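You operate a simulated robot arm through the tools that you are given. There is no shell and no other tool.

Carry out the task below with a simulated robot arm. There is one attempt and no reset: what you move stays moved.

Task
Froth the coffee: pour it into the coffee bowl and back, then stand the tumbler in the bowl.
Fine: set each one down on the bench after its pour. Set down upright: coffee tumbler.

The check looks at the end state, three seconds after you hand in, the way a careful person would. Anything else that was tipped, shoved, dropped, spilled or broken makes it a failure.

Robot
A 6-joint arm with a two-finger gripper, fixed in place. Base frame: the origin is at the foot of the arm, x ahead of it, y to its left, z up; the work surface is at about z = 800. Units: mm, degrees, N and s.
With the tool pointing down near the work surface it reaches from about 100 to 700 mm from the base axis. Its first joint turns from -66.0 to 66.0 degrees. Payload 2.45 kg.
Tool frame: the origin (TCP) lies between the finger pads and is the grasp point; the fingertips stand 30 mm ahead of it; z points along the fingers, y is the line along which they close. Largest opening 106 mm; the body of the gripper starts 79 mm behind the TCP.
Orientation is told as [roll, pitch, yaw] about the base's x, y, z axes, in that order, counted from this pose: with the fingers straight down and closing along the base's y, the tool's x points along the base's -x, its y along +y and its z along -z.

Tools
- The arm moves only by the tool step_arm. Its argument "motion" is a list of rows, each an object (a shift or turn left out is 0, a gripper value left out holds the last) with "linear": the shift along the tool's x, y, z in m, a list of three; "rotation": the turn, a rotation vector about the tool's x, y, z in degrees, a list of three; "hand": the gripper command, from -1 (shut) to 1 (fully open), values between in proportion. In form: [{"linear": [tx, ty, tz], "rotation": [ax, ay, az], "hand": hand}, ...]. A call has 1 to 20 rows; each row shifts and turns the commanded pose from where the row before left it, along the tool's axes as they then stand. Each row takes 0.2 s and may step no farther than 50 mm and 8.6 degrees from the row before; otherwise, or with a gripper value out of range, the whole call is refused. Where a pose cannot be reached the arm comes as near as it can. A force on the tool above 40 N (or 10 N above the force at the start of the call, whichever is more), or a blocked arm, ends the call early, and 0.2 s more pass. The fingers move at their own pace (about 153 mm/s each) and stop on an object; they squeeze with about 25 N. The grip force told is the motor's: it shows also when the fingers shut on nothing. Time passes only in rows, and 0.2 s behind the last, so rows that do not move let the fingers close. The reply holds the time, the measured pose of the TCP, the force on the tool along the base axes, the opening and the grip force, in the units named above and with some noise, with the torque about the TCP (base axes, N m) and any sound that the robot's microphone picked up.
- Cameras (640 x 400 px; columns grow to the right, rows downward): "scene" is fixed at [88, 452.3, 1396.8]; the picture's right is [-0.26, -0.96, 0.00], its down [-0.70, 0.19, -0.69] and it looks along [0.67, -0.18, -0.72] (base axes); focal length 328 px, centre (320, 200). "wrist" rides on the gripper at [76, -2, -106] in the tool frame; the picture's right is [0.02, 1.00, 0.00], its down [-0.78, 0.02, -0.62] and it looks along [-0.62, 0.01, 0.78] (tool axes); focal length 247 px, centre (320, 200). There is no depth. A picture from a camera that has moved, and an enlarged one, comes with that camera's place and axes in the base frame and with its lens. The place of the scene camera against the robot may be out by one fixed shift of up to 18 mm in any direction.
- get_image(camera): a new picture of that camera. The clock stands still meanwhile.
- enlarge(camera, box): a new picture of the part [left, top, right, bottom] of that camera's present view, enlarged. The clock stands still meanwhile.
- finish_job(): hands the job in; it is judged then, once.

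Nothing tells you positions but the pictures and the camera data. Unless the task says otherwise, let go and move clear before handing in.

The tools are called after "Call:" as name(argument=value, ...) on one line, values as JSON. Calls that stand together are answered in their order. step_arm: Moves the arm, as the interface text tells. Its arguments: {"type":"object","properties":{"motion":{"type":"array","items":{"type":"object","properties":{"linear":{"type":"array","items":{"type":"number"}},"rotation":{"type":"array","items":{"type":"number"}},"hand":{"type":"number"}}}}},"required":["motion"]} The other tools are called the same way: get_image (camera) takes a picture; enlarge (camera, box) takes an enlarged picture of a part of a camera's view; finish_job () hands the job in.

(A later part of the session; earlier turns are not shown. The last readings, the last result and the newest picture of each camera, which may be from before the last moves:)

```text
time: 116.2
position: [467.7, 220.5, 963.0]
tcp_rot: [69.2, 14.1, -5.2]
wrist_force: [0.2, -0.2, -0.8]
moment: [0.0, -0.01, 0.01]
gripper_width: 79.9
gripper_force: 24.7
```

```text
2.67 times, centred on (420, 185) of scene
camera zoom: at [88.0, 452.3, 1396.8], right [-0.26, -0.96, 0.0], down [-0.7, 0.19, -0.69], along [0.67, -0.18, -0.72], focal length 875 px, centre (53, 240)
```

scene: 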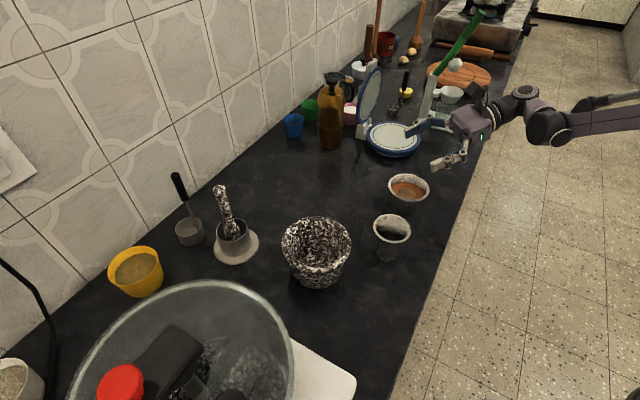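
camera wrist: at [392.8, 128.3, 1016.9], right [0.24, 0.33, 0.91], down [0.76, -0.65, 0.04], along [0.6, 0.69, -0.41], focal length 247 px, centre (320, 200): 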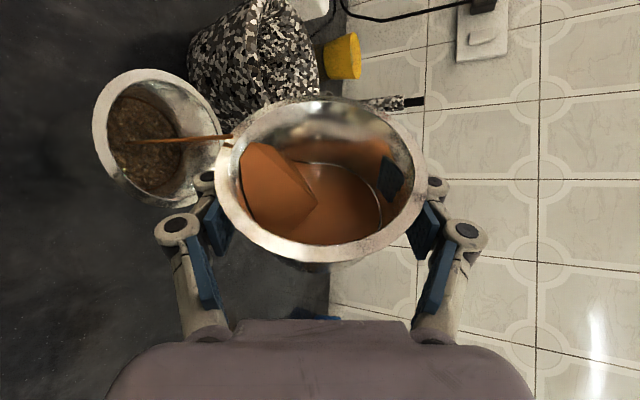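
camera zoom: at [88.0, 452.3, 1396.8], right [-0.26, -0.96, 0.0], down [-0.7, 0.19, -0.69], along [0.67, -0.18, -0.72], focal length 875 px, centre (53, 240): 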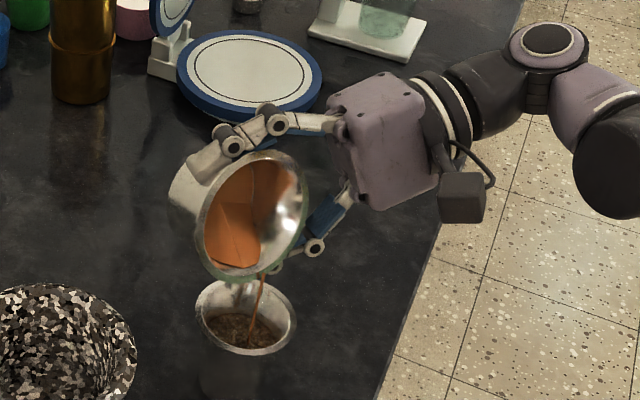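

Call:
step_arm(motion=[{"linear": [0.00145, 0.00061, -0.00028], "rotation": [0, 0, -2.14]}, {"linear": [0.00142, 0.00066, -0.00028], "rotation": [0, 0, -2.14]}, {"linear": [0.0014, 0.00071, -0.00028], "rotation": [0, 0, -2.14]}, {"linear": [0.00138, 0.00076, -0.00028], "rotation": [0, 0, -2.14]}, {"linear": [0.00134, 0.00082, -0.00028], "rotation": [0, 0, -2.14]}, {"linear": [0.00131, 0.00087, -0.00028], "rotation": [0, 0, -2.14]}, {"linear": [0.00127, 0.00092, -0.00028], "rotation": [0, 0, -2.14]}, {}])

Call:
get_image(camera="wrist")

Call:
enlarge(camera="scene", box=[320, 110, 520, 260])

```text
time: 118.0
position: [456.3, 221.8, 969.3]
tcp_rot: [70.0, 0.1, 0.1]
wrist_force: [-0.1, -0.4, -1.1]
moment: [-0.01, 0.03, -0.02]
gripper_width: 79.9
gripper_force: 24.6
```

```text
taken
camera wrist: at [380.8, 122.5, 1005.2], right [-0.02, 0.34, 0.94], down [0.78, -0.58, 0.23], along [0.62, 0.74, -0.26], focal length 247 px, centre (320, 200)
```

wrist: 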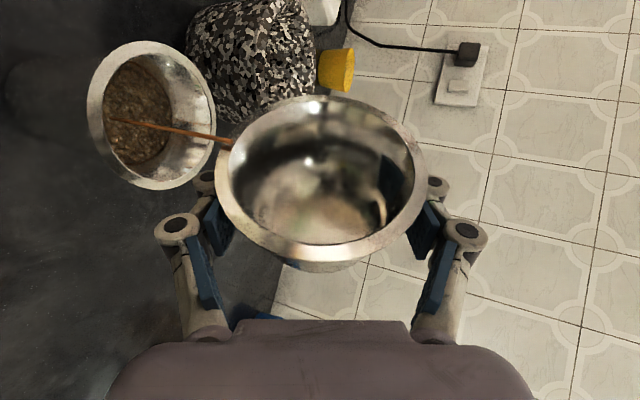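

```text
2.67 times, centred on (420, 185) of scene
camera zoom: at [88.0, 452.3, 1396.8], right [-0.26, -0.96, 0.0], down [-0.7, 0.19, -0.69], along [0.67, -0.18, -0.72], focal length 875 px, centre (53, 240)
```

zoom: 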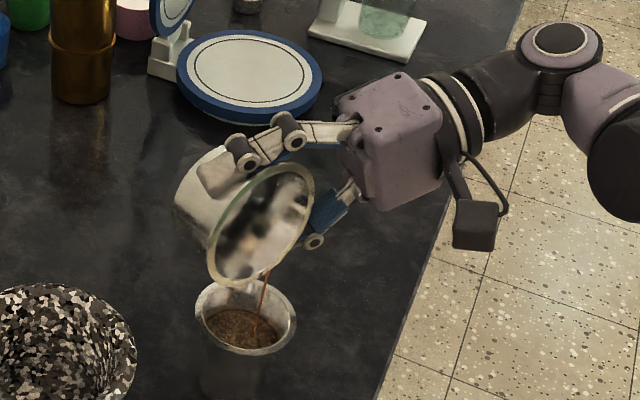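

The bowl is nearly empty. I'll nudge the lip back toward the tumbler's centre and tilt further to drain it.

Call:
step_arm(motion=[{"linear": [0.002, 0.0007, 0.0019]}, {"linear": [0.002, 0.0007, 0.0019]}, {"linear": [0.00167, 0.0012, 0.0001], "rotation": [0, 0, -2.5]}, {"linear": [0.00161, 0.0012, 0.0001], "rotation": [0, 0, -2.5]}, {"linear": [0.00155, 0.0013, 0.0001], "rotation": [0, 0, -2.5]}, {"linear": [0.0015, 0.0013, 0.0], "rotation": [0, 0, -2.5]}, {"linear": [0.00142, 0.0013, 0.0], "rotation": [0, 0, -2.5]}, {"linear": [0.00135, 0.0013, 0.0], "rotation": [0, 0, -2.5]}, {}])

Call:
get_image(camera="wrist")

Call:
enlarge(camera="scene", box=[320, 110, 520, 260])

```text
time: 120.0
position: [444.5, 227.5, 978.0]
tcp_rot: [69.3, -14.0, 5.4]
wrist_force: [0.5, 0.0, -0.7]
moment: [-0.02, 0.01, -0.01]
gripper_width: 79.9
gripper_force: 24.9
```

```text
taken
camera wrist: at [371.1, 121.9, 994.3], right [-0.28, 0.33, 0.9], down [0.75, -0.51, 0.42], along [0.6, 0.8, -0.11], focal length 247 px, centre (320, 200)
```

wrist: 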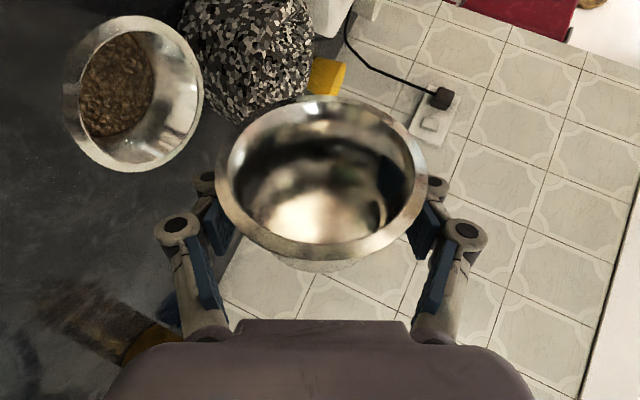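

```text
2.67 times, centred on (420, 185) of scene
camera zoom: at [88.0, 452.3, 1396.8], right [-0.26, -0.96, 0.0], down [-0.7, 0.19, -0.69], along [0.67, -0.18, -0.72], focal length 875 px, centre (53, 240)
```

zoom: 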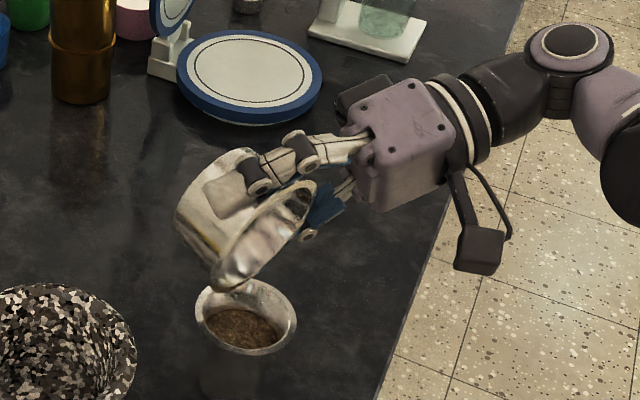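

Call:
step_arm(motion=[{"linear": [0.00185, 0.0008, -0.0006], "rotation": [0, 0, -2.5]}, {"linear": [0.0018, 0.0009, -0.0006], "rotation": [0, 0, -2.5]}, {"linear": [0.0017, 0.001, -0.0006], "rotation": [0, 0, -2.5]}, {"linear": [0.0016, 0.0011, -0.0006], "rotation": [0, 0, -2.5]}, {}, {}, {}, {}, {}, {}])

Call:
get_image(camera="wrist")

Call:
enlarge(camera="scene", box=[320, 110, 520, 260])

```text
time: 122.2
position: [437.7, 226.8, 978.7]
tcp_rot: [68.2, -23.3, 9.1]
wrist_force: [0.4, -1.1, -0.9]
moment: [0.01, 0.01, -0.01]
gripper_width: 79.6
gripper_force: 25.4
```

```text
taken
camera wrist: at [368.3, 116.0, 984.7], right [-0.44, 0.31, 0.84], down [0.7, -0.47, 0.54], along [0.56, 0.83, -0.01], focal length 247 px, centre (320, 200)
```

wrist: 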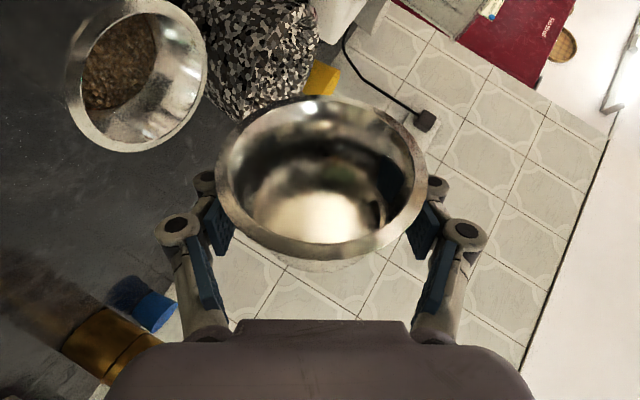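

```text
2.67 times, centred on (420, 185) of scene
camera zoom: at [88.0, 452.3, 1396.8], right [-0.26, -0.96, 0.0], down [-0.7, 0.19, -0.69], along [0.67, -0.18, -0.72], focal length 875 px, centre (53, 240)
```

zoom: 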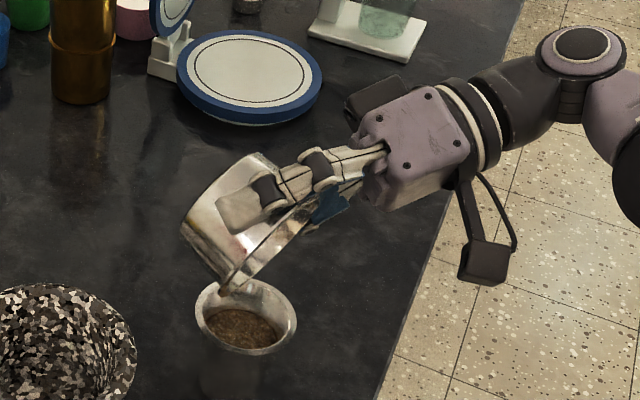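

The bowl is drained. I'll raise it and turn it upright.

Call:
step_arm(motion=[{"linear": [-0.002, 0.0043, -0.0017], "rotation": [0, 0, 5.75]}, {"linear": [-0.0016, 0.0044, -0.0017], "rotation": [0, 0, 5.75]}, {"linear": [-0.0011, 0.0046, -0.0017], "rotation": [0, 0, 5.75]}, {"linear": [-0.0006, 0.0047, -0.0017], "rotation": [0, 0, 5.75]}, {"linear": [-0.0002, 0.0047, -0.0017], "rotation": [0, 0, 5.75]}, {"rotation": [0, 0, 5.75]}, {"rotation": [0, 0, 5.75]}, {"rotation": [0, 0, 5.75]}, {"rotation": [0, 0, 5.75]}, {"rotation": [0, 0, 5.75]}, {"rotation": [0, 0, 5.75]}, {"rotation": [0, 0, 5.75]}, {"rotation": [0, 0, 5.75]}, {"rotation": [0, 0, 5.75]}, {"rotation": [0, 0, 5.75]}, {"rotation": [0, 0, 5.75]}, {"rotation": [0, 0, 5.75]}, {"rotation": [0, 0, 5.75]}, {"rotation": [0, 0, 5.75]}, {"rotation": [0, 0, 5.75]}])

Call:
step_arm(motion=[{}, {}])

Call:
get_image(camera="wrist")

Call:
enlarge(camera="scene", box=[320, 110, 520, 260])

```text
time: 126.4
position: [437.2, 226.8, 1004.5]
tcp_rot: [-0.7, 70.0, -90.7]
wrist_force: [0.6, 0.7, -0.7]
moment: [-0.04, -0.03, -0.01]
gripper_width: 79.7
gripper_force: 24.7
```

```text
time: 127.0
position: [438.5, 227.7, 1004.5]
tcp_rot: [-0.3, 70.0, -90.3]
wrist_force: [0.2, 0.4, -0.3]
moment: [-0.02, -0.03, 0.01]
gripper_width: 79.8
gripper_force: 25.0
```

```text
taken
camera wrist: at [435.1, 154.2, 1112.1], right [1.0, 0.01, 0.02], down [0.02, -0.85, -0.52], along [0.01, 0.52, -0.85], focal length 247 px, centre (320, 200)
```

wrist: 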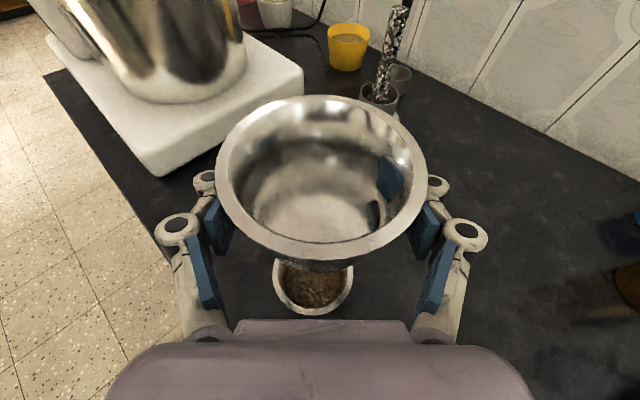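

```text
2.67 times, centred on (420, 185) of scene
camera zoom: at [88.0, 452.3, 1396.8], right [-0.26, -0.96, 0.0], down [-0.7, 0.19, -0.69], along [0.67, -0.18, -0.72], focal length 875 px, centre (53, 240)
```

zoom: 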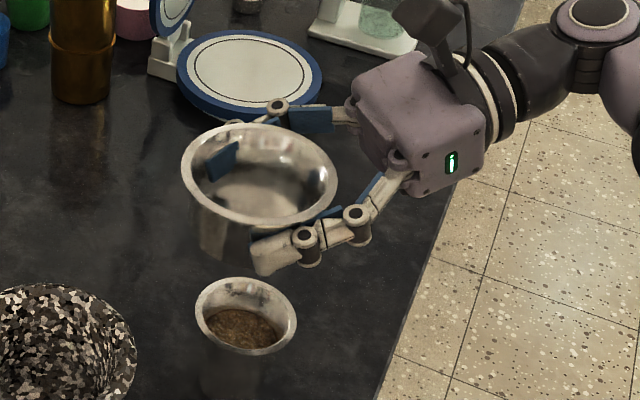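

The bowl is upright and empty, and the tumbler is full of frothed coffee. I'll carry the bowl back to its original spot and set it down.

Call:
step_arm(motion=[{"linear": [-0.0017, 0.0052, -0.0046]}, {"linear": [-0.00333, 0.0103, -0.00917]}, {"linear": [-0.00333, 0.0103, -0.00917]}, {"linear": [-0.00333, 0.0103, -0.00917]}, {"linear": [-0.00333, 0.0103, -0.00917]}, {"linear": [-0.00333, 0.0103, -0.00917]}, {"linear": [-0.00333, 0.0103, -0.00917]}, {"linear": [-0.00333, 0.0103, -0.00917]}, {"linear": [-0.00333, 0.0103, -0.00917]}, {"linear": [-0.00333, 0.0103, -0.00917]}, {"linear": [-0.00333, 0.0103, -0.00917]}, {"linear": [-0.00333, 0.0103, -0.00917]}, {"linear": [-0.0017, 0.0052, -0.0046]}, {}, {}])

Call:
step_arm(motion=[{"linear": [-0.0094, 0, 0.00342]}, {"linear": [-0.0113, 0, 0.0041]}, {"linear": [-0.0113, 0, 0.0041]}, {"linear": [-0.0113, 0, 0.0041]}, {"linear": [-0.0113, 0, 0.0041]}, {"linear": [-0.0113, 0, 0.0041]}, {"linear": [-0.0113, 0, 0.0041]}, {"linear": [-0.0113, 0, 0.0041]}, {"linear": [-0.0113, 0, 0.0041]}, {"linear": [-0.0113, 0, 0.0041]}, {"linear": [-0.0113, 0, 0.0041]}, {"linear": [-0.0113, 0, 0.0041]}, {"linear": [-0.0113, 0, 0.0041]}, {"linear": [-0.0094, 0, 0.00342]}, {"linear": [-0.0066, 0, 0.0024]}, {}, {}])

Call:
enlarge(camera="scene", box=[340, 100, 500, 220])

```text
time: 130.2
position: [560.0, 106.8, 1005.9]
tcp_rot: [-0.3, 70.0, -90.2]
wrist_force: [-0.5, -0.3, -1.0]
moment: [0.02, 0.01, 0.0]
gripper_width: 79.4
gripper_force: 24.5
```

```text
time: 133.8
position: [562.1, 108.3, 831.6]
tcp_rot: [-0.4, 70.0, -90.2]
wrist_force: [0.3, -0.5, -1.4]
moment: [-0.01, 0.01, -0.03]
gripper_width: 79.5
gripper_force: 25.3
```

```text
3.33 times, centred on (420, 160) of scene
camera zoom: at [88.0, 452.3, 1396.8], right [-0.26, -0.96, 0.0], down [-0.7, 0.19, -0.69], along [0.67, -0.18, -0.72], focal length 1094 px, centre (-13, 333)
```

zoom: 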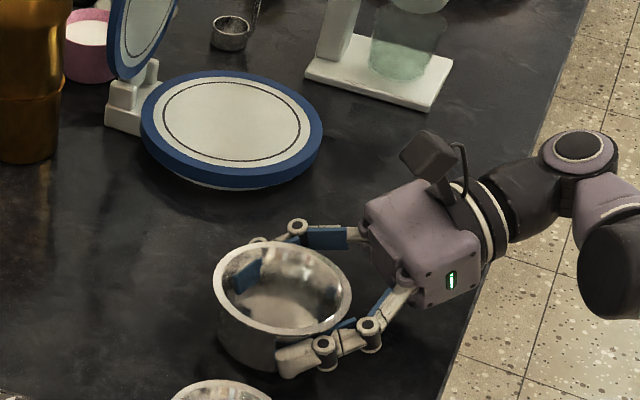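

Call:
step_arm(motion=[{"linear": [-0.0009, 0, 0.0003]}, {"linear": [-0.0009, 0, 0.0003]}, {}, {}])

Call:
step_arm(motion=[{"linear": [-0.0005, 0, 0.0002]}, {"linear": [-0.0005, 0, 0.0002]}, {}, {}])

```text
time: 134.8
position: [561.7, 109.6, 831.4]
tcp_rot: [-0.4, 70.0, -90.3]
wrist_force: [-0.1, 0.1, -0.6]
moment: [-0.04, 0.02, 0.0]
gripper_width: 79.7
gripper_force: 25.1
```

```text
time: 135.8
position: [560.7, 109.9, 831.0]
tcp_rot: [-0.3, 70.0, -90.2]
wrist_force: [0.5, -0.7, -0.9]
moment: [-0.01, -0.02, 0.0]
gripper_width: 79.5
gripper_force: 25.0
```

Call:
step_arm(motion=[{"linear": [-0.0009, 0, 0.0003]}, {}, {}])

Call:
step_arm(motion=[{"linear": [-0.0009, 0, 0.0003]}, {}, {}])

```text
time: 136.6
position: [559.4, 108.1, 829.4]
tcp_rot: [-0.2, 70.1, -90.1]
wrist_force: [0.9, 1.9, 5.9]
moment: [0.32, -0.18, -0.01]
gripper_width: 79.4
gripper_force: 25.4
```

```text
time: 137.4
position: [558.4, 108.1, 828.7]
tcp_rot: [-0.5, 70.0, -90.4]
wrist_force: [-4.0, -2.2, 8.6]
moment: [0.25, 0.15, 0.12]
gripper_width: 78.8
gripper_force: 25.2
```

The bowl is touching the bench. I'll relieve the pressure and open the fingers.

Call:
step_arm(motion=[{"linear": [0.0005, 0, -0.0002]}, {"hand": 0.5}, {"hand": 0.54}, {"hand": 0.58}, {"hand": 0.64}, {"hand": 0.72}, {"hand": 0.8}, {"hand": 0.9}, {"hand": 1.0}, {}, {}])

Call:
get_image(camera="wrist")

Call:
enlarge(camera="scene", box=[340, 100, 500, 220])

```text
time: 139.8
position: [560.6, 109.2, 827.7]
tcp_rot: [-0.3, 70.1, -90.2]
wrist_force: [0.5, 0.6, 1.2]
moment: [0.01, 0.01, -0.05]
gripper_width: 106.2
gripper_force: 0.0
```

```text
taken
camera wrist: at [558.1, 36.1, 937.2], right [1.0, 0.01, 0.02], down [0.02, -0.85, -0.52], along [0.01, 0.52, -0.85], focal length 247 px, centre (320, 200)
```

wrist: 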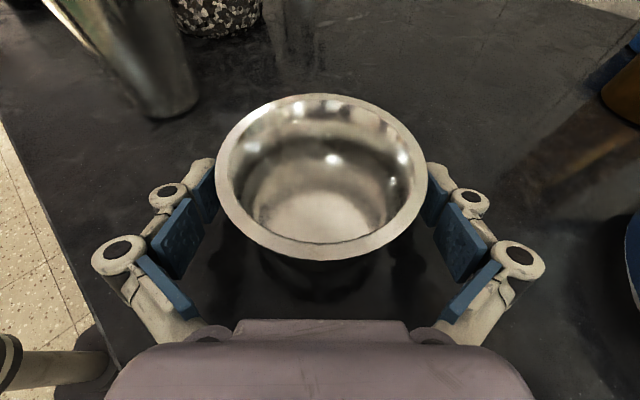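

```text
3.33 times, centred on (420, 160) of scene
camera zoom: at [88.0, 452.3, 1396.8], right [-0.26, -0.96, 0.0], down [-0.7, 0.19, -0.69], along [0.67, -0.18, -0.72], focal length 1094 px, centre (-13, 333)
```

zoom: 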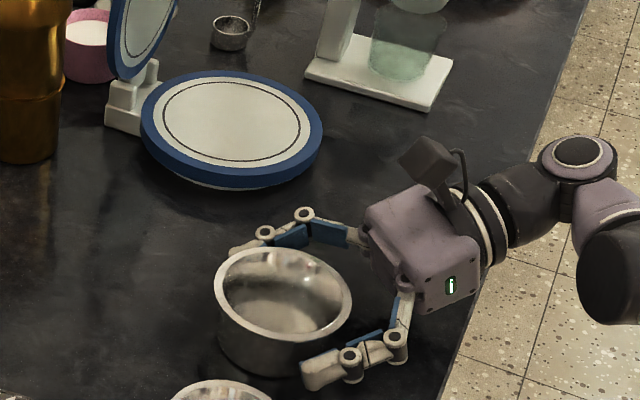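

The bowl is released and centred between the fingers. I'll rise straight up out of the bowl.

Call:
step_arm(motion=[{"linear": [0.0056, 0, -0.0021]}, {"linear": [0.0056, 0, -0.0021]}, {"linear": [0.0056, 0, -0.0021]}, {"linear": [0.0056, 0, -0.0021]}, {"linear": [0.0056, 0, -0.0021]}, {"linear": [0.0056, 0, -0.0021]}, {"linear": [0.0113, 0, -0.0041]}, {"linear": [0.0113, 0, -0.0041]}, {"linear": [0.0113, 0, -0.0041]}, {"linear": [0.0113, 0, -0.0041]}, {"linear": [0.0113, 0, -0.0041]}, {"linear": [0.0113, 0, -0.0041]}, {"linear": [0.0113, 0, -0.0041]}, {"linear": [0.0113, 0, -0.0041]}, {"linear": [0.0113, 0, -0.0041]}, {}, {}, {}])

Call:
get_image(camera="wrist")

Call:
get_image(camera="scene")

```text
time: 143.6
position: [560.3, 110.5, 970.6]
tcp_rot: [-0.3, 70.0, -90.3]
wrist_force: [0.1, 0.1, -0.6]
moment: [-0.03, -0.02, 0.03]
gripper_width: 106.2
gripper_force: 0.0
```

```text
taken
camera wrist: at [559.2, 37.7, 1080.1], right [1.0, 0.01, 0.02], down [0.02, -0.85, -0.52], along [0.01, 0.52, -0.85], focal length 247 px, centre (320, 200)
```

wrist: 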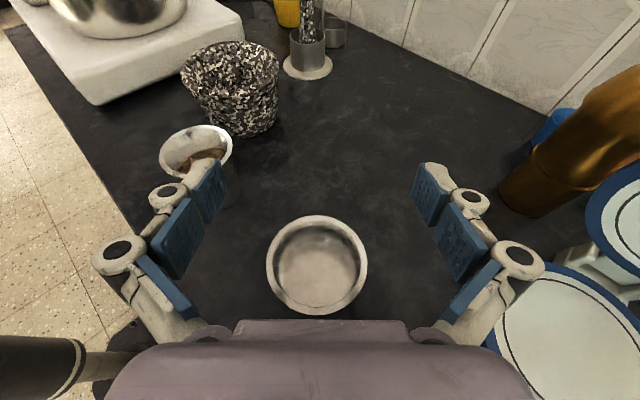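

```text
taken
```

scene: 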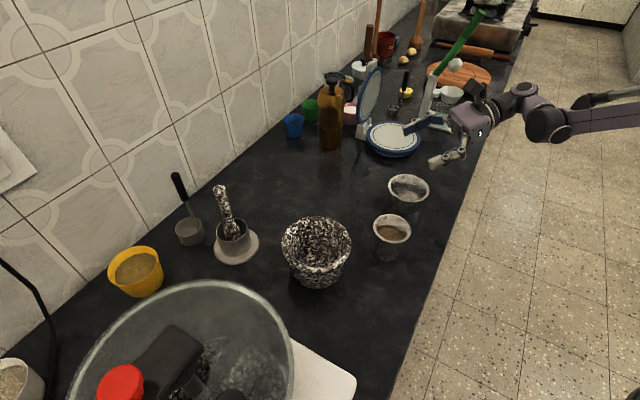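

The bowl is back on the bench at about (560, 111). I'll look at the tumbler's profile, because the final grip must stay above the bowl's rim.

Call:
enlarge(camera="scene", box=[360, 200, 430, 270])

Call:
enlarge(camera="wrist", box=[150, 110, 250, 220])

Call:
enlarge(camera="wrist", box=[250, 200, 390, 330])

```text
5.71 times, centred on (395, 235) of scene
camera zoom: at [88.0, 452.3, 1396.8], right [-0.26, -0.96, 0.0], down [-0.7, 0.19, -0.69], along [0.67, -0.18, -0.72], focal length 1875 px, centre (-109, 0)
```

zoom: 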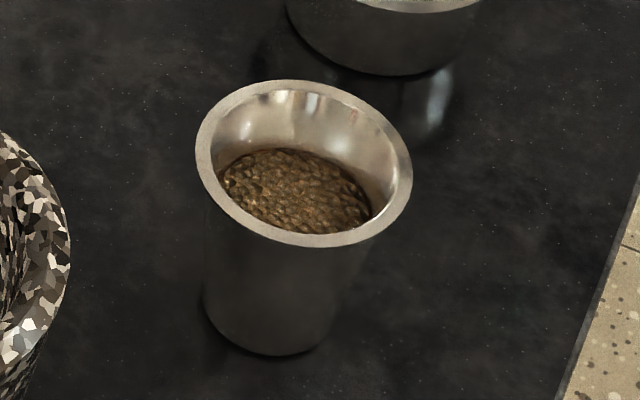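

```text
3.64 times, centred on (200, 165) of wrist
camera zoom: at [559.2, 37.7, 1080.1], right [1.0, 0.01, 0.02], down [0.02, -0.85, -0.52], along [0.01, 0.52, -0.85], focal length 898 px, centre (756, 327)
```

zoom: 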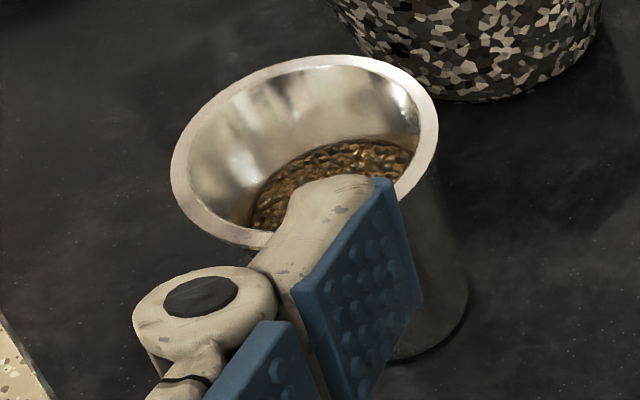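

```text
3.08 times, centred on (320, 265) of wrist
camera zoom: at [559.2, 37.7, 1080.1], right [1.0, 0.01, 0.02], down [0.02, -0.85, -0.52], along [0.01, 0.52, -0.85], focal length 760 px, centre (320, 0)
```

zoom: 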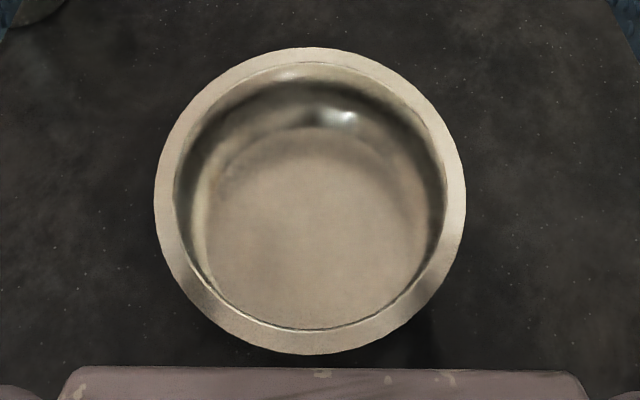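

The tumbler body is straight below a thin lip, so I can grip it just under the lip. I'll use a flatter tool angle (α = 105°, β = 8°) so the fingers stay above the bowl's rim, reorienting up high and moving over the tumbler.

Call:
step_arm(motion=[{"rotation": [7.05, 0, -2.57]}, {"rotation": [7.05, 0, -2.57]}, {"rotation": [0, 6, 0]}, {"rotation": [0, 6, 0]}, {}, {"linear": [0.0013, -0.0097, 0.0131]}, {"linear": [0.0013, -0.0097, 0.0131]}, {"linear": [0.0013, -0.0097, 0.0131]}, {"linear": [0.0013, -0.0097, 0.0131]}, {"linear": [0.0013, -0.0097, 0.0131]}, {"linear": [0.0013, -0.0097, 0.0131]}, {"linear": [0.0013, -0.0097, 0.0131]}, {"linear": [0.0013, -0.0097, 0.0131]}, {"linear": [0.0013, -0.0097, 0.0131]}, {"linear": [0.0013, -0.0097, 0.0131]}, {}, {}, {}])

Call:
get_image(camera="wrist")

Call:
get_image(camera="scene")

```text
time: 147.4
position: [434.9, 210.3, 967.4]
tcp_rot: [-0.7, 82.0, -75.6]
wrist_force: [-0.4, -0.5, -0.5]
moment: [-0.01, -0.01, -0.04]
gripper_width: 105.9
gripper_force: 0.1
```

```text
taken
camera wrist: at [457.5, 120.1, 1057.6], right [0.96, 0.26, 0.02], down [0.2, -0.7, -0.69], along [-0.17, 0.67, -0.72], focal length 247 px, centre (320, 200)
```

wrist: 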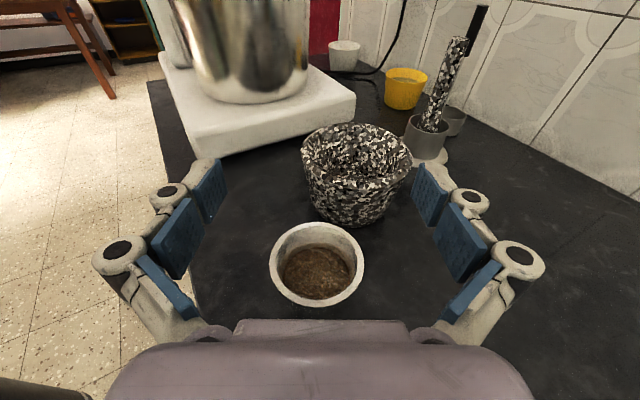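

```text
taken
```

scene: 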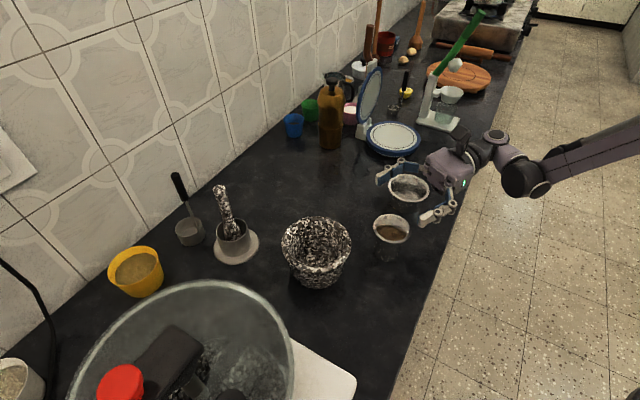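

Call:
step_arm(motion=[{"linear": [-0.00997, -0.0002, 0.00166]}, {"linear": [-0.00997, -0.0002, 0.00166]}, {"linear": [-0.00997, -0.0002, 0.00166]}, {"linear": [-0.00997, -0.0002, 0.00166]}, {"linear": [-0.00997, -0.0002, 0.00166]}, {"linear": [-0.00997, -0.0002, 0.00166]}, {"linear": [-0.00997, -0.0002, 0.00166]}, {"linear": [-0.00997, -0.0002, 0.00166]}, {"linear": [-0.00997, -0.0002, 0.00166]}, {"linear": [-0.00997, -0.0002, 0.00166]}, {}, {}, {}])

Call:
get_image(camera="wrist")

Call:
enlarge(camera="scene", box=[340, 150, 500, 270])

```text
time: 150.2
position: [430.7, 214.0, 865.7]
tcp_rot: [-0.7, 82.0, -75.6]
wrist_force: [0.2, 0.9, 0.1]
moment: [-0.01, 0.0, -0.05]
gripper_width: 106.0
gripper_force: 0.0
```

```text
taken
camera wrist: at [452.7, 122.4, 956.2], right [0.96, 0.26, 0.02], down [0.2, -0.7, -0.69], along [-0.17, 0.67, -0.72], focal length 247 px, centre (320, 200)
```

wrist: 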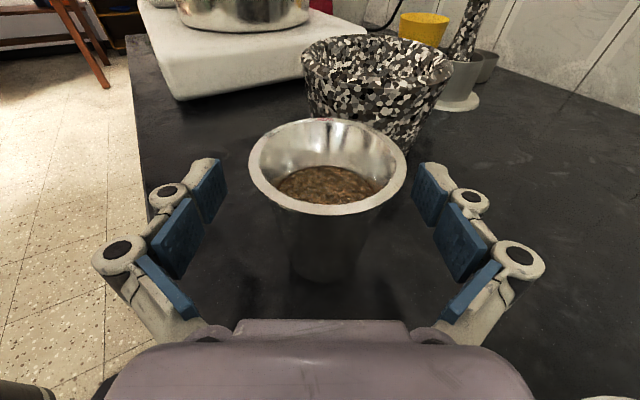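

```text
3.33 times, centred on (420, 210) of scene
camera zoom: at [88.0, 452.3, 1396.8], right [-0.26, -0.96, 0.0], down [-0.7, 0.19, -0.69], along [0.67, -0.18, -0.72], focal length 1094 px, centre (-13, 167)
```

zoom: 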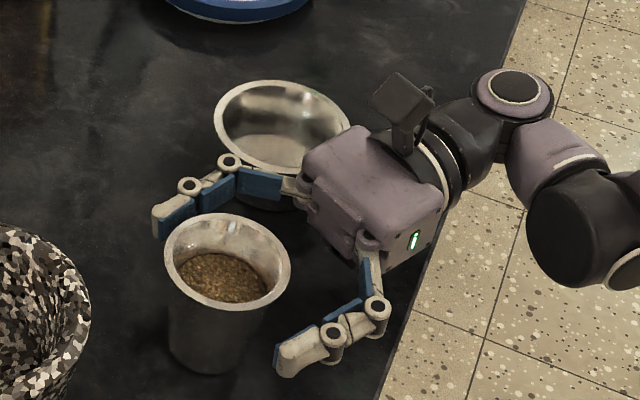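

The tumbler is about 2.3 mm right of the finger midline. I'll shift, then close gently.

Call:
step_arm(motion=[{"linear": [0, 0.0023, -0.0015]}, {}, {"hand": 0.6}, {"hand": 0.4}, {"hand": 0.3}, {"hand": 0.22}, {"hand": 0.17}, {"hand": 0.12}, {"hand": 0.05}, {"hand": -0.1}, {"hand": -1}, {"hand": -1}, {"hand": -1}])

Call:
get_image(camera="wrist")

```text
time: 153.0
position: [432.4, 212.1, 866.6]
tcp_rot: [-0.6, 82.0, -75.6]
wrist_force: [-0.7, -0.3, 2.4]
moment: [-0.02, -0.01, -0.02]
gripper_width: 53.9
gripper_force: 25.3
```

```text
taken
camera wrist: at [454.9, 121.8, 956.9], right [0.96, 0.26, 0.02], down [0.2, -0.7, -0.69], along [-0.17, 0.67, -0.72], focal length 247 px, centre (320, 200)
```

wrist: 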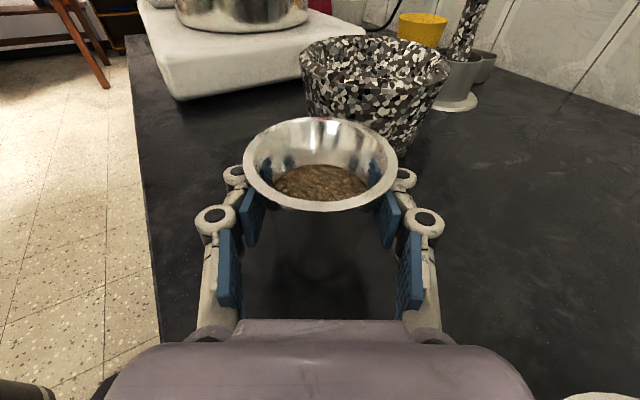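

Gripped. I'll lift a little and check the hold before continuing.

Call:
step_arm(motion=[{"linear": [0.002, 0, -0.0003]}, {"linear": [0.003, 0, -0.0004]}, {"linear": [0.004, 0, -0.0006]}, {"linear": [0.005, 0, -0.0007]}, {"linear": [0.004, 0, -0.0006]}, {"linear": [0.002, 0, -0.0003]}, {}, {}])

Call:
get_image(camera="wrist")

Call:
enlarge(camera="scene", box=[340, 150, 500, 270])

```text
time: 154.8
position: [434.0, 211.0, 886.0]
tcp_rot: [-0.8, 82.0, -75.6]
wrist_force: [-0.3, 0.6, -1.0]
moment: [0.0, -0.01, -0.02]
gripper_width: 54.0
gripper_force: 24.6
```

```text
taken
camera wrist: at [456.1, 120.7, 976.6], right [0.96, 0.26, 0.02], down [0.2, -0.7, -0.69], along [-0.17, 0.67, -0.72], focal length 247 px, centre (320, 200)
```

wrist: 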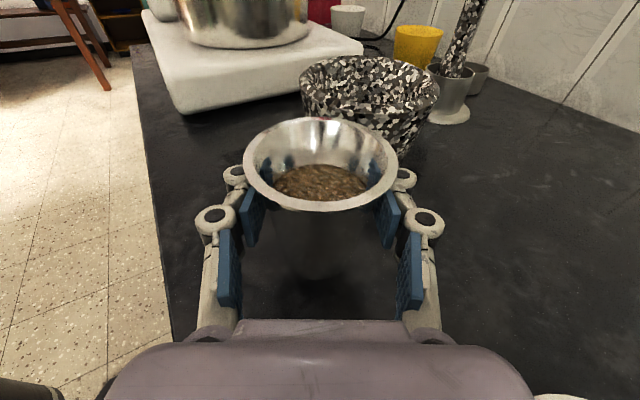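

```text
3.33 times, centred on (420, 210) of scene
camera zoom: at [88.0, 452.3, 1396.8], right [-0.26, -0.96, 0.0], down [-0.7, 0.19, -0.69], along [0.67, -0.18, -0.72], focal length 1094 px, centre (-13, 167)
```

zoom: 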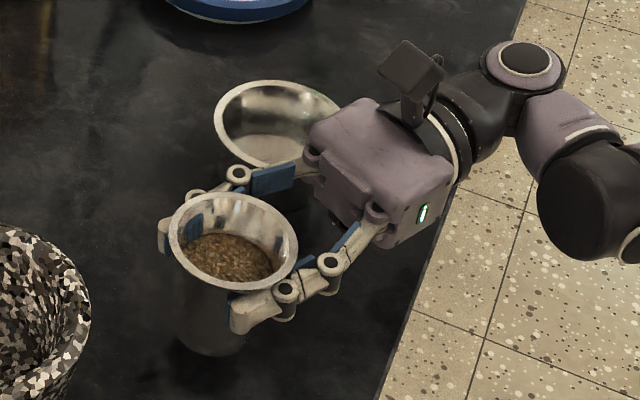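

The hold is solid and level. I'll lift to a safe height and carry it slowly over the bowl.

Call:
step_arm(motion=[{"linear": [0.003, 0, -0.0004]}, {"linear": [0.006, 0, -0.0008]}, {"linear": [0.0085, 0, -0.0012]}, {"linear": [0.0085, 0, -0.0012]}, {"linear": [0.0085, 0, -0.0012]}, {"linear": [0.0085, 0, -0.0012]}, {"linear": [0.0085, 0, -0.0012]}, {"linear": [0.0085, 0, -0.0012]}, {"linear": [0.0085, 0, -0.0012]}, {"linear": [0.006, 0, -0.0008]}, {"linear": [0.003, 0, -0.0004]}, {}])

Call:
step_arm(motion=[{"linear": [-0.0004, 0.002, -0.0027]}, {"linear": [-0.0008, 0.004, -0.0054]}, {"linear": [-0.00113, 0.00601, -0.00803]}, {"linear": [-0.00113, 0.00601, -0.00803]}, {"linear": [-0.00113, 0.00601, -0.00803]}, {"linear": [-0.00113, 0.00601, -0.00803]}, {"linear": [-0.00113, 0.00601, -0.00803]}, {"linear": [-0.00113, 0.00601, -0.00803]}, {"linear": [-0.00113, 0.00601, -0.00803]}, {"linear": [-0.00113, 0.00601, -0.00803]}, {"linear": [-0.00113, 0.00601, -0.00803]}, {"linear": [-0.00113, 0.00601, -0.00803]}, {"linear": [-0.00113, 0.00601, -0.00803]}, {"linear": [-0.00113, 0.00601, -0.00803]}, {"linear": [-0.00113, 0.00601, -0.00803]}, {"linear": [-0.00113, 0.00601, -0.00803]}, {"linear": [-0.0008, 0.004, -0.0054]}, {"linear": [-0.0004, 0.002, -0.0027]}, {}, {}])

Call:
get_image(camera="wrist")

Call:
enlarge(camera="scene", box=[340, 80, 500, 220])

```text
time: 157.4
position: [433.4, 210.9, 964.3]
tcp_rot: [-0.8, 82.0, -75.7]
wrist_force: [-0.5, 0.7, -1.2]
moment: [-0.03, -0.01, 0.0]
gripper_width: 54.0
gripper_force: 25.2
```

```text
time: 161.6
position: [560.4, 111.4, 964.6]
tcp_rot: [-0.8, 82.0, -75.6]
wrist_force: [0.4, -0.3, -1.8]
moment: [0.0, -0.01, 0.0]
gripper_width: 54.0
gripper_force: 25.0
```

```text
taken
camera wrist: at [582.2, 20.8, 1055.2], right [0.96, 0.26, 0.02], down [0.2, -0.7, -0.69], along [-0.17, 0.67, -0.72], focal length 247 px, centre (320, 200)
```

wrist: 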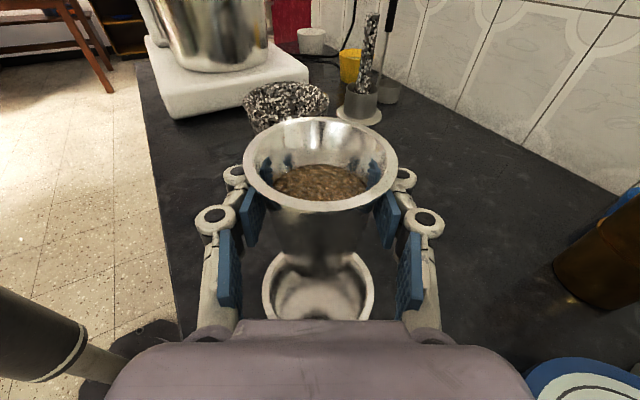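

```text
2.86 times, centred on (420, 150) of scene
camera zoom: at [88.0, 452.3, 1396.8], right [-0.26, -0.96, 0.0], down [-0.7, 0.19, -0.69], along [0.67, -0.18, -0.72], focal length 938 px, centre (34, 343)
```

zoom: 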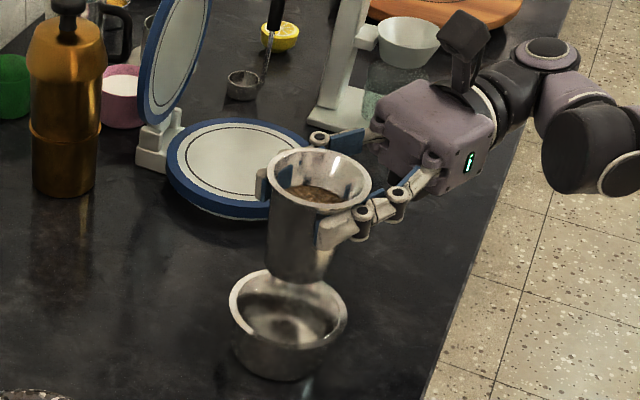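

The tumbler is aligned over the bowl to within about 2 mm. I'll lower it slowly into the bowl.

Call:
step_arm(motion=[{"linear": [-0.005, 0, 0.0007]}, {"linear": [-0.0085, 0, 0.0012]}, {"linear": [-0.0085, 0, 0.0012]}, {"linear": [-0.0085, 0, 0.0012]}, {"linear": [-0.0085, 0, 0.0012]}, {"linear": [-0.0085, 0, 0.0012]}, {"linear": [-0.0085, 0, 0.0012]}, {"linear": [-0.0085, 0, 0.0012]}, {"linear": [-0.0085, 0, 0.0012]}, {"linear": [-0.005, 0, 0.0007]}, {"linear": [-0.004, 0, 0.0006]}, {}, {}])

Call:
get_image(camera="wrist")

Call:
enlarge(camera="scene", box=[360, 110, 480, 220])

```text
time: 164.4
position: [559.3, 111.0, 881.7]
tcp_rot: [-0.7, 82.0, -75.7]
wrist_force: [-0.1, -0.1, -1.7]
moment: [-0.01, -0.02, 0.02]
gripper_width: 54.0
gripper_force: 25.1
```

```text
taken
camera wrist: at [581.3, 21.3, 972.8], right [0.96, 0.26, 0.02], down [0.2, -0.7, -0.69], along [-0.17, 0.67, -0.72], focal length 247 px, centre (320, 200)
```

wrist: 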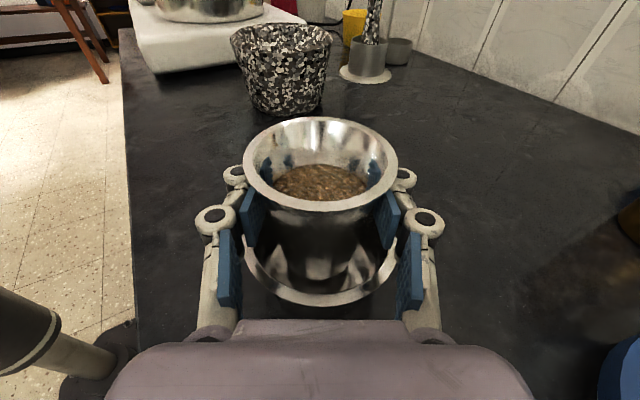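

```text
3.64 times, centred on (420, 165) of scene
camera zoom: at [88.0, 452.3, 1396.8], right [-0.26, -0.96, 0.0], down [-0.7, 0.19, -0.69], along [0.67, -0.18, -0.72], focal length 1193 px, centre (-44, 327)
```

zoom: 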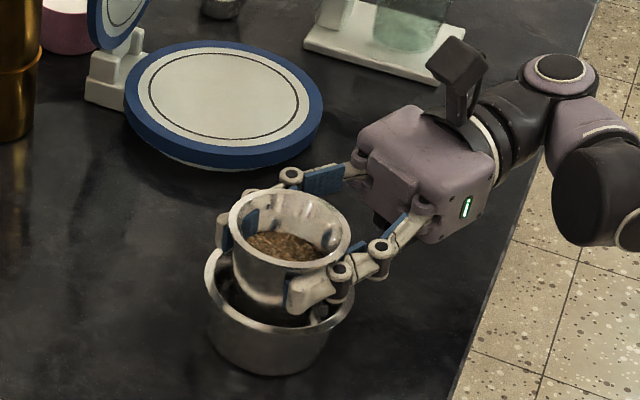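

The tumbler is inside the bowl and centred. I'll lower in small steps until it touches down.

Call:
step_arm(motion=[{"linear": [-0.002, 0, 0.0003]}, {"linear": [-0.002, 0, 0.0003]}, {"linear": [-0.002, 0, 0.0003]}, {"linear": [-0.001, 0, 0.0001]}, {}, {}])

Call:
step_arm(motion=[{"linear": [-0.001, 0, 0.00014]}, {"linear": [-0.001, 0, 0.00014]}, {}, {}])

```text
time: 165.8
position: [559.2, 110.4, 876.4]
tcp_rot: [-0.8, 81.9, -75.7]
wrist_force: [0.1, 0.4, -2.2]
moment: [0.02, 0.01, 0.03]
gripper_width: 53.9
gripper_force: 24.9
```

```text
time: 166.8
position: [558.0, 112.2, 873.3]
tcp_rot: [-0.7, 82.0, -75.6]
wrist_force: [0.1, -0.2, -1.8]
moment: [0.04, -0.01, -0.01]
gripper_width: 54.0
gripper_force: 25.2
```

Call:
step_arm(motion=[{"linear": [-0.001, 0, 0.00014]}, {}, {}])

Call:
step_arm(motion=[{"linear": [-0.001, 0, 0.00014]}, {}, {}])

Call:
enlarge(camera="scene", box=[380, 140, 460, 210])

Call:
get_image(camera="wrist")

```text
time: 167.6
position: [559.0, 111.8, 872.3]
tcp_rot: [-0.7, 82.0, -75.8]
wrist_force: [-0.5, -0.4, -1.4]
moment: [0.01, 0.01, 0.03]
gripper_width: 53.9
gripper_force: 24.7
```

```text
time: 168.4
position: [559.2, 112.1, 870.5]
tcp_rot: [-0.7, 82.0, -75.8]
wrist_force: [0.5, 0.3, -0.9]
moment: [0.0, -0.03, 0.0]
gripper_width: 54.3
gripper_force: 24.6
```

```text
5.71 times, centred on (420, 175) of scene
camera zoom: at [88.0, 452.3, 1396.8], right [-0.26, -0.96, 0.0], down [-0.7, 0.19, -0.69], along [0.67, -0.18, -0.72], focal length 1875 px, centre (-251, 343)
```

zoom: 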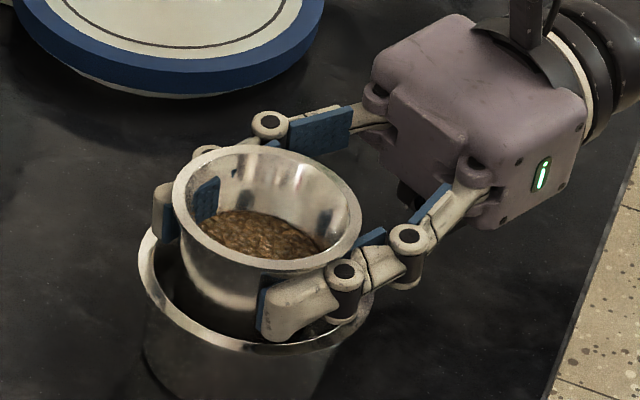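

```text
taken
camera wrist: at [581.7, 21.0, 961.8], right [0.96, 0.26, 0.02], down [0.2, -0.7, -0.69], along [-0.17, 0.67, -0.72], focal length 247 px, centre (320, 200)
```

wrist: 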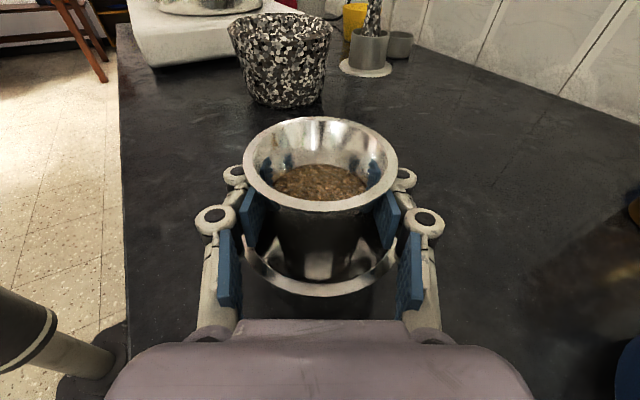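

Call:
step_arm(motion=[{"linear": [-0.0008, 0, 0.0001]}, {}, {}])

Call:
step_arm(motion=[{"linear": [-0.0008, 0, 0.0001]}, {}, {}])

```text
time: 169.2
position: [558.5, 110.3, 868.7]
tcp_rot: [-0.6, 82.1, -75.6]
wrist_force: [0.2, 0.1, -1.8]
moment: [0.02, -0.05, 0.01]
gripper_width: 54.1
gripper_force: 25.0
```

```text
time: 170.0
position: [559.0, 112.0, 870.9]
tcp_rot: [-0.4, 82.1, -75.3]
wrist_force: [1.9, 0.0, 5.4]
moment: [-0.02, -0.1, 0.0]
gripper_width: 54.0
gripper_force: 25.0
```

Contact at about 5 N. I'll check visually whether it's the tumbler base seating and not a finger on the bowl's rim.

Call:
enlarge(camera="scene", box=[385, 150, 445, 210])

Call:
enlarge(camera="wrist", box=[190, 100, 450, 330])

```text
6.67 times, centred on (415, 180) of scene
camera zoom: at [87.9, 452.3, 1396.9], right [-0.26, -0.96, 0.0], down [-0.7, 0.19, -0.69], along [0.67, -0.18, -0.72], focal length 2188 px, centre (-313, 333)
```

zoom: 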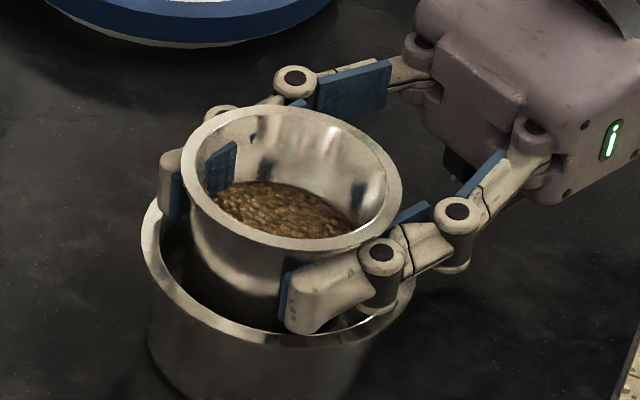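

```text
1.74 times, centred on (320, 215) of wrist
camera zoom: at [581.5, 20.7, 960.5], right [0.96, 0.26, 0.02], down [0.2, -0.69, -0.69], along [-0.17, 0.67, -0.72], focal length 430 px, centre (320, 174)
```

zoom: 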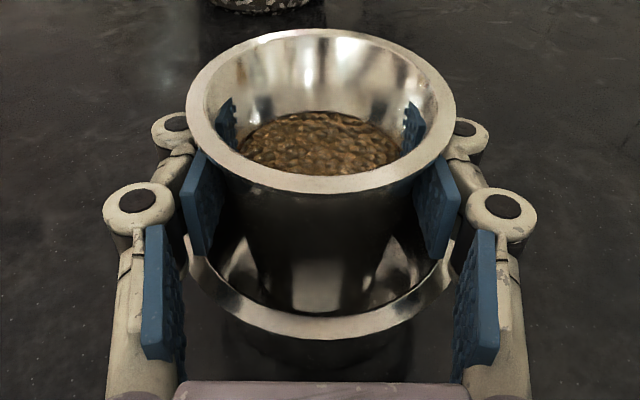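

The torque reading puts the contact under the tumbler's base, so it is seated. I'll open the fingers a little at a time, rise 2 mm, then open fully.

Call:
step_arm(motion=[{"hand": 0.04}, {"hand": 0.07}, {"hand": 0.1}, {"hand": 0.13}, {"hand": 0.16}, {"hand": 0.2}, {"hand": 0.24}, {}])

Call:
get_image(camera="wrist")

Call:
enlarge(camera="scene", box=[385, 150, 445, 210])

```text
time: 171.8
position: [558.9, 111.4, 868.0]
tcp_rot: [-0.7, 82.0, -75.6]
wrist_force: [0.7, 1.1, -0.3]
moment: [-0.02, -0.01, 0.02]
gripper_width: 65.7
gripper_force: 0.1
```

```text
taken
camera wrist: at [581.5, 20.8, 960.1], right [0.96, 0.26, 0.02], down [0.2, -0.7, -0.69], along [-0.17, 0.67, -0.72], focal length 247 px, centre (320, 200)
```

wrist: 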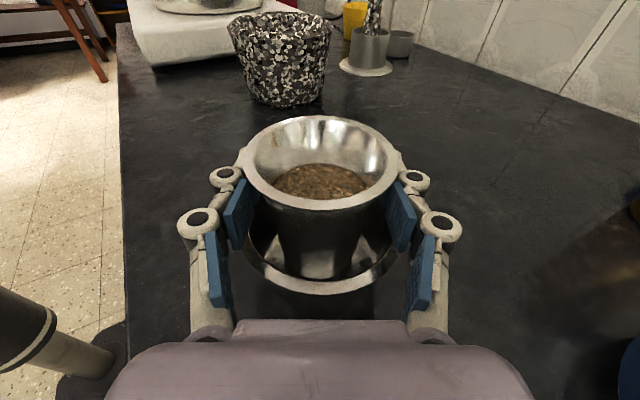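

```text
6.67 times, centred on (415, 180) of scene
camera zoom: at [88.0, 452.3, 1396.8], right [-0.26, -0.96, 0.0], down [-0.7, 0.19, -0.69], along [0.67, -0.18, -0.72], focal length 2188 px, centre (-313, 333)
```

zoom: 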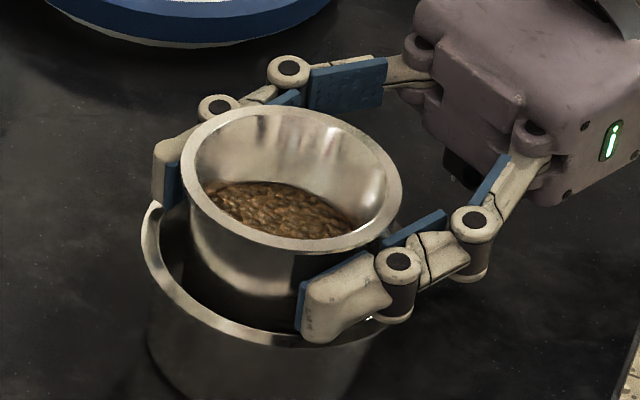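

The tumbler stands freely in the bowl. I'll rise slightly and open fully.

Call:
step_arm(motion=[{"linear": [0.0015, 0, -0.0002]}, {"hand": 0.3}, {"hand": 0.36}, {"hand": 0.42}, {"hand": 0.5}, {"hand": 0.6}, {"hand": 0.7}, {"hand": 0.85}, {"hand": 1.0}, {}, {}])

Call:
get_image(camera="wrist")

Call:
enlarge(camera="scene", box=[375, 140, 455, 220])

```text
time: 174.2
position: [559.1, 111.9, 871.3]
tcp_rot: [-0.6, 82.0, -75.7]
wrist_force: [0.6, 0.2, -0.4]
moment: [0.06, -0.01, 0.03]
gripper_width: 106.1
gripper_force: 0.2
```

```text
taken
camera wrist: at [581.6, 21.3, 961.7], right [0.96, 0.26, 0.02], down [0.2, -0.7, -0.69], along [-0.17, 0.67, -0.72], focal length 247 px, centre (320, 200)
```

wrist: 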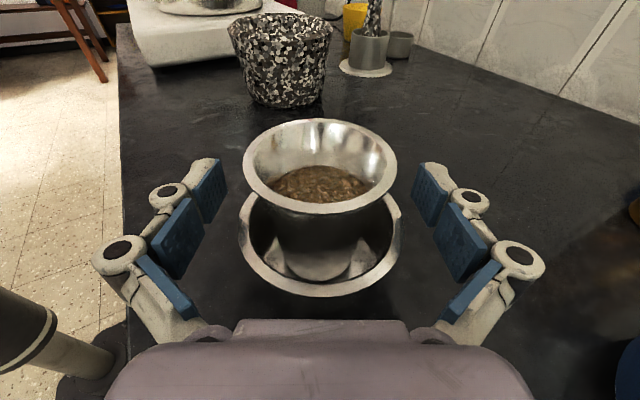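

```text
5.00 times, centred on (415, 180) of scene
camera zoom: at [88.0, 452.3, 1396.8], right [-0.26, -0.96, 0.0], down [-0.7, 0.19, -0.69], along [0.67, -0.18, -0.72], focal length 1641 px, centre (-155, 300)
```

zoom: 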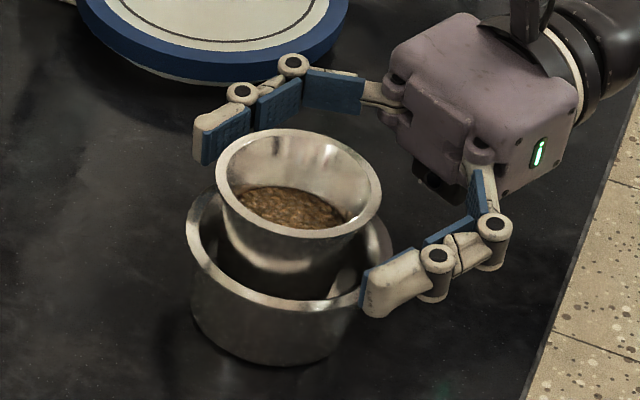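

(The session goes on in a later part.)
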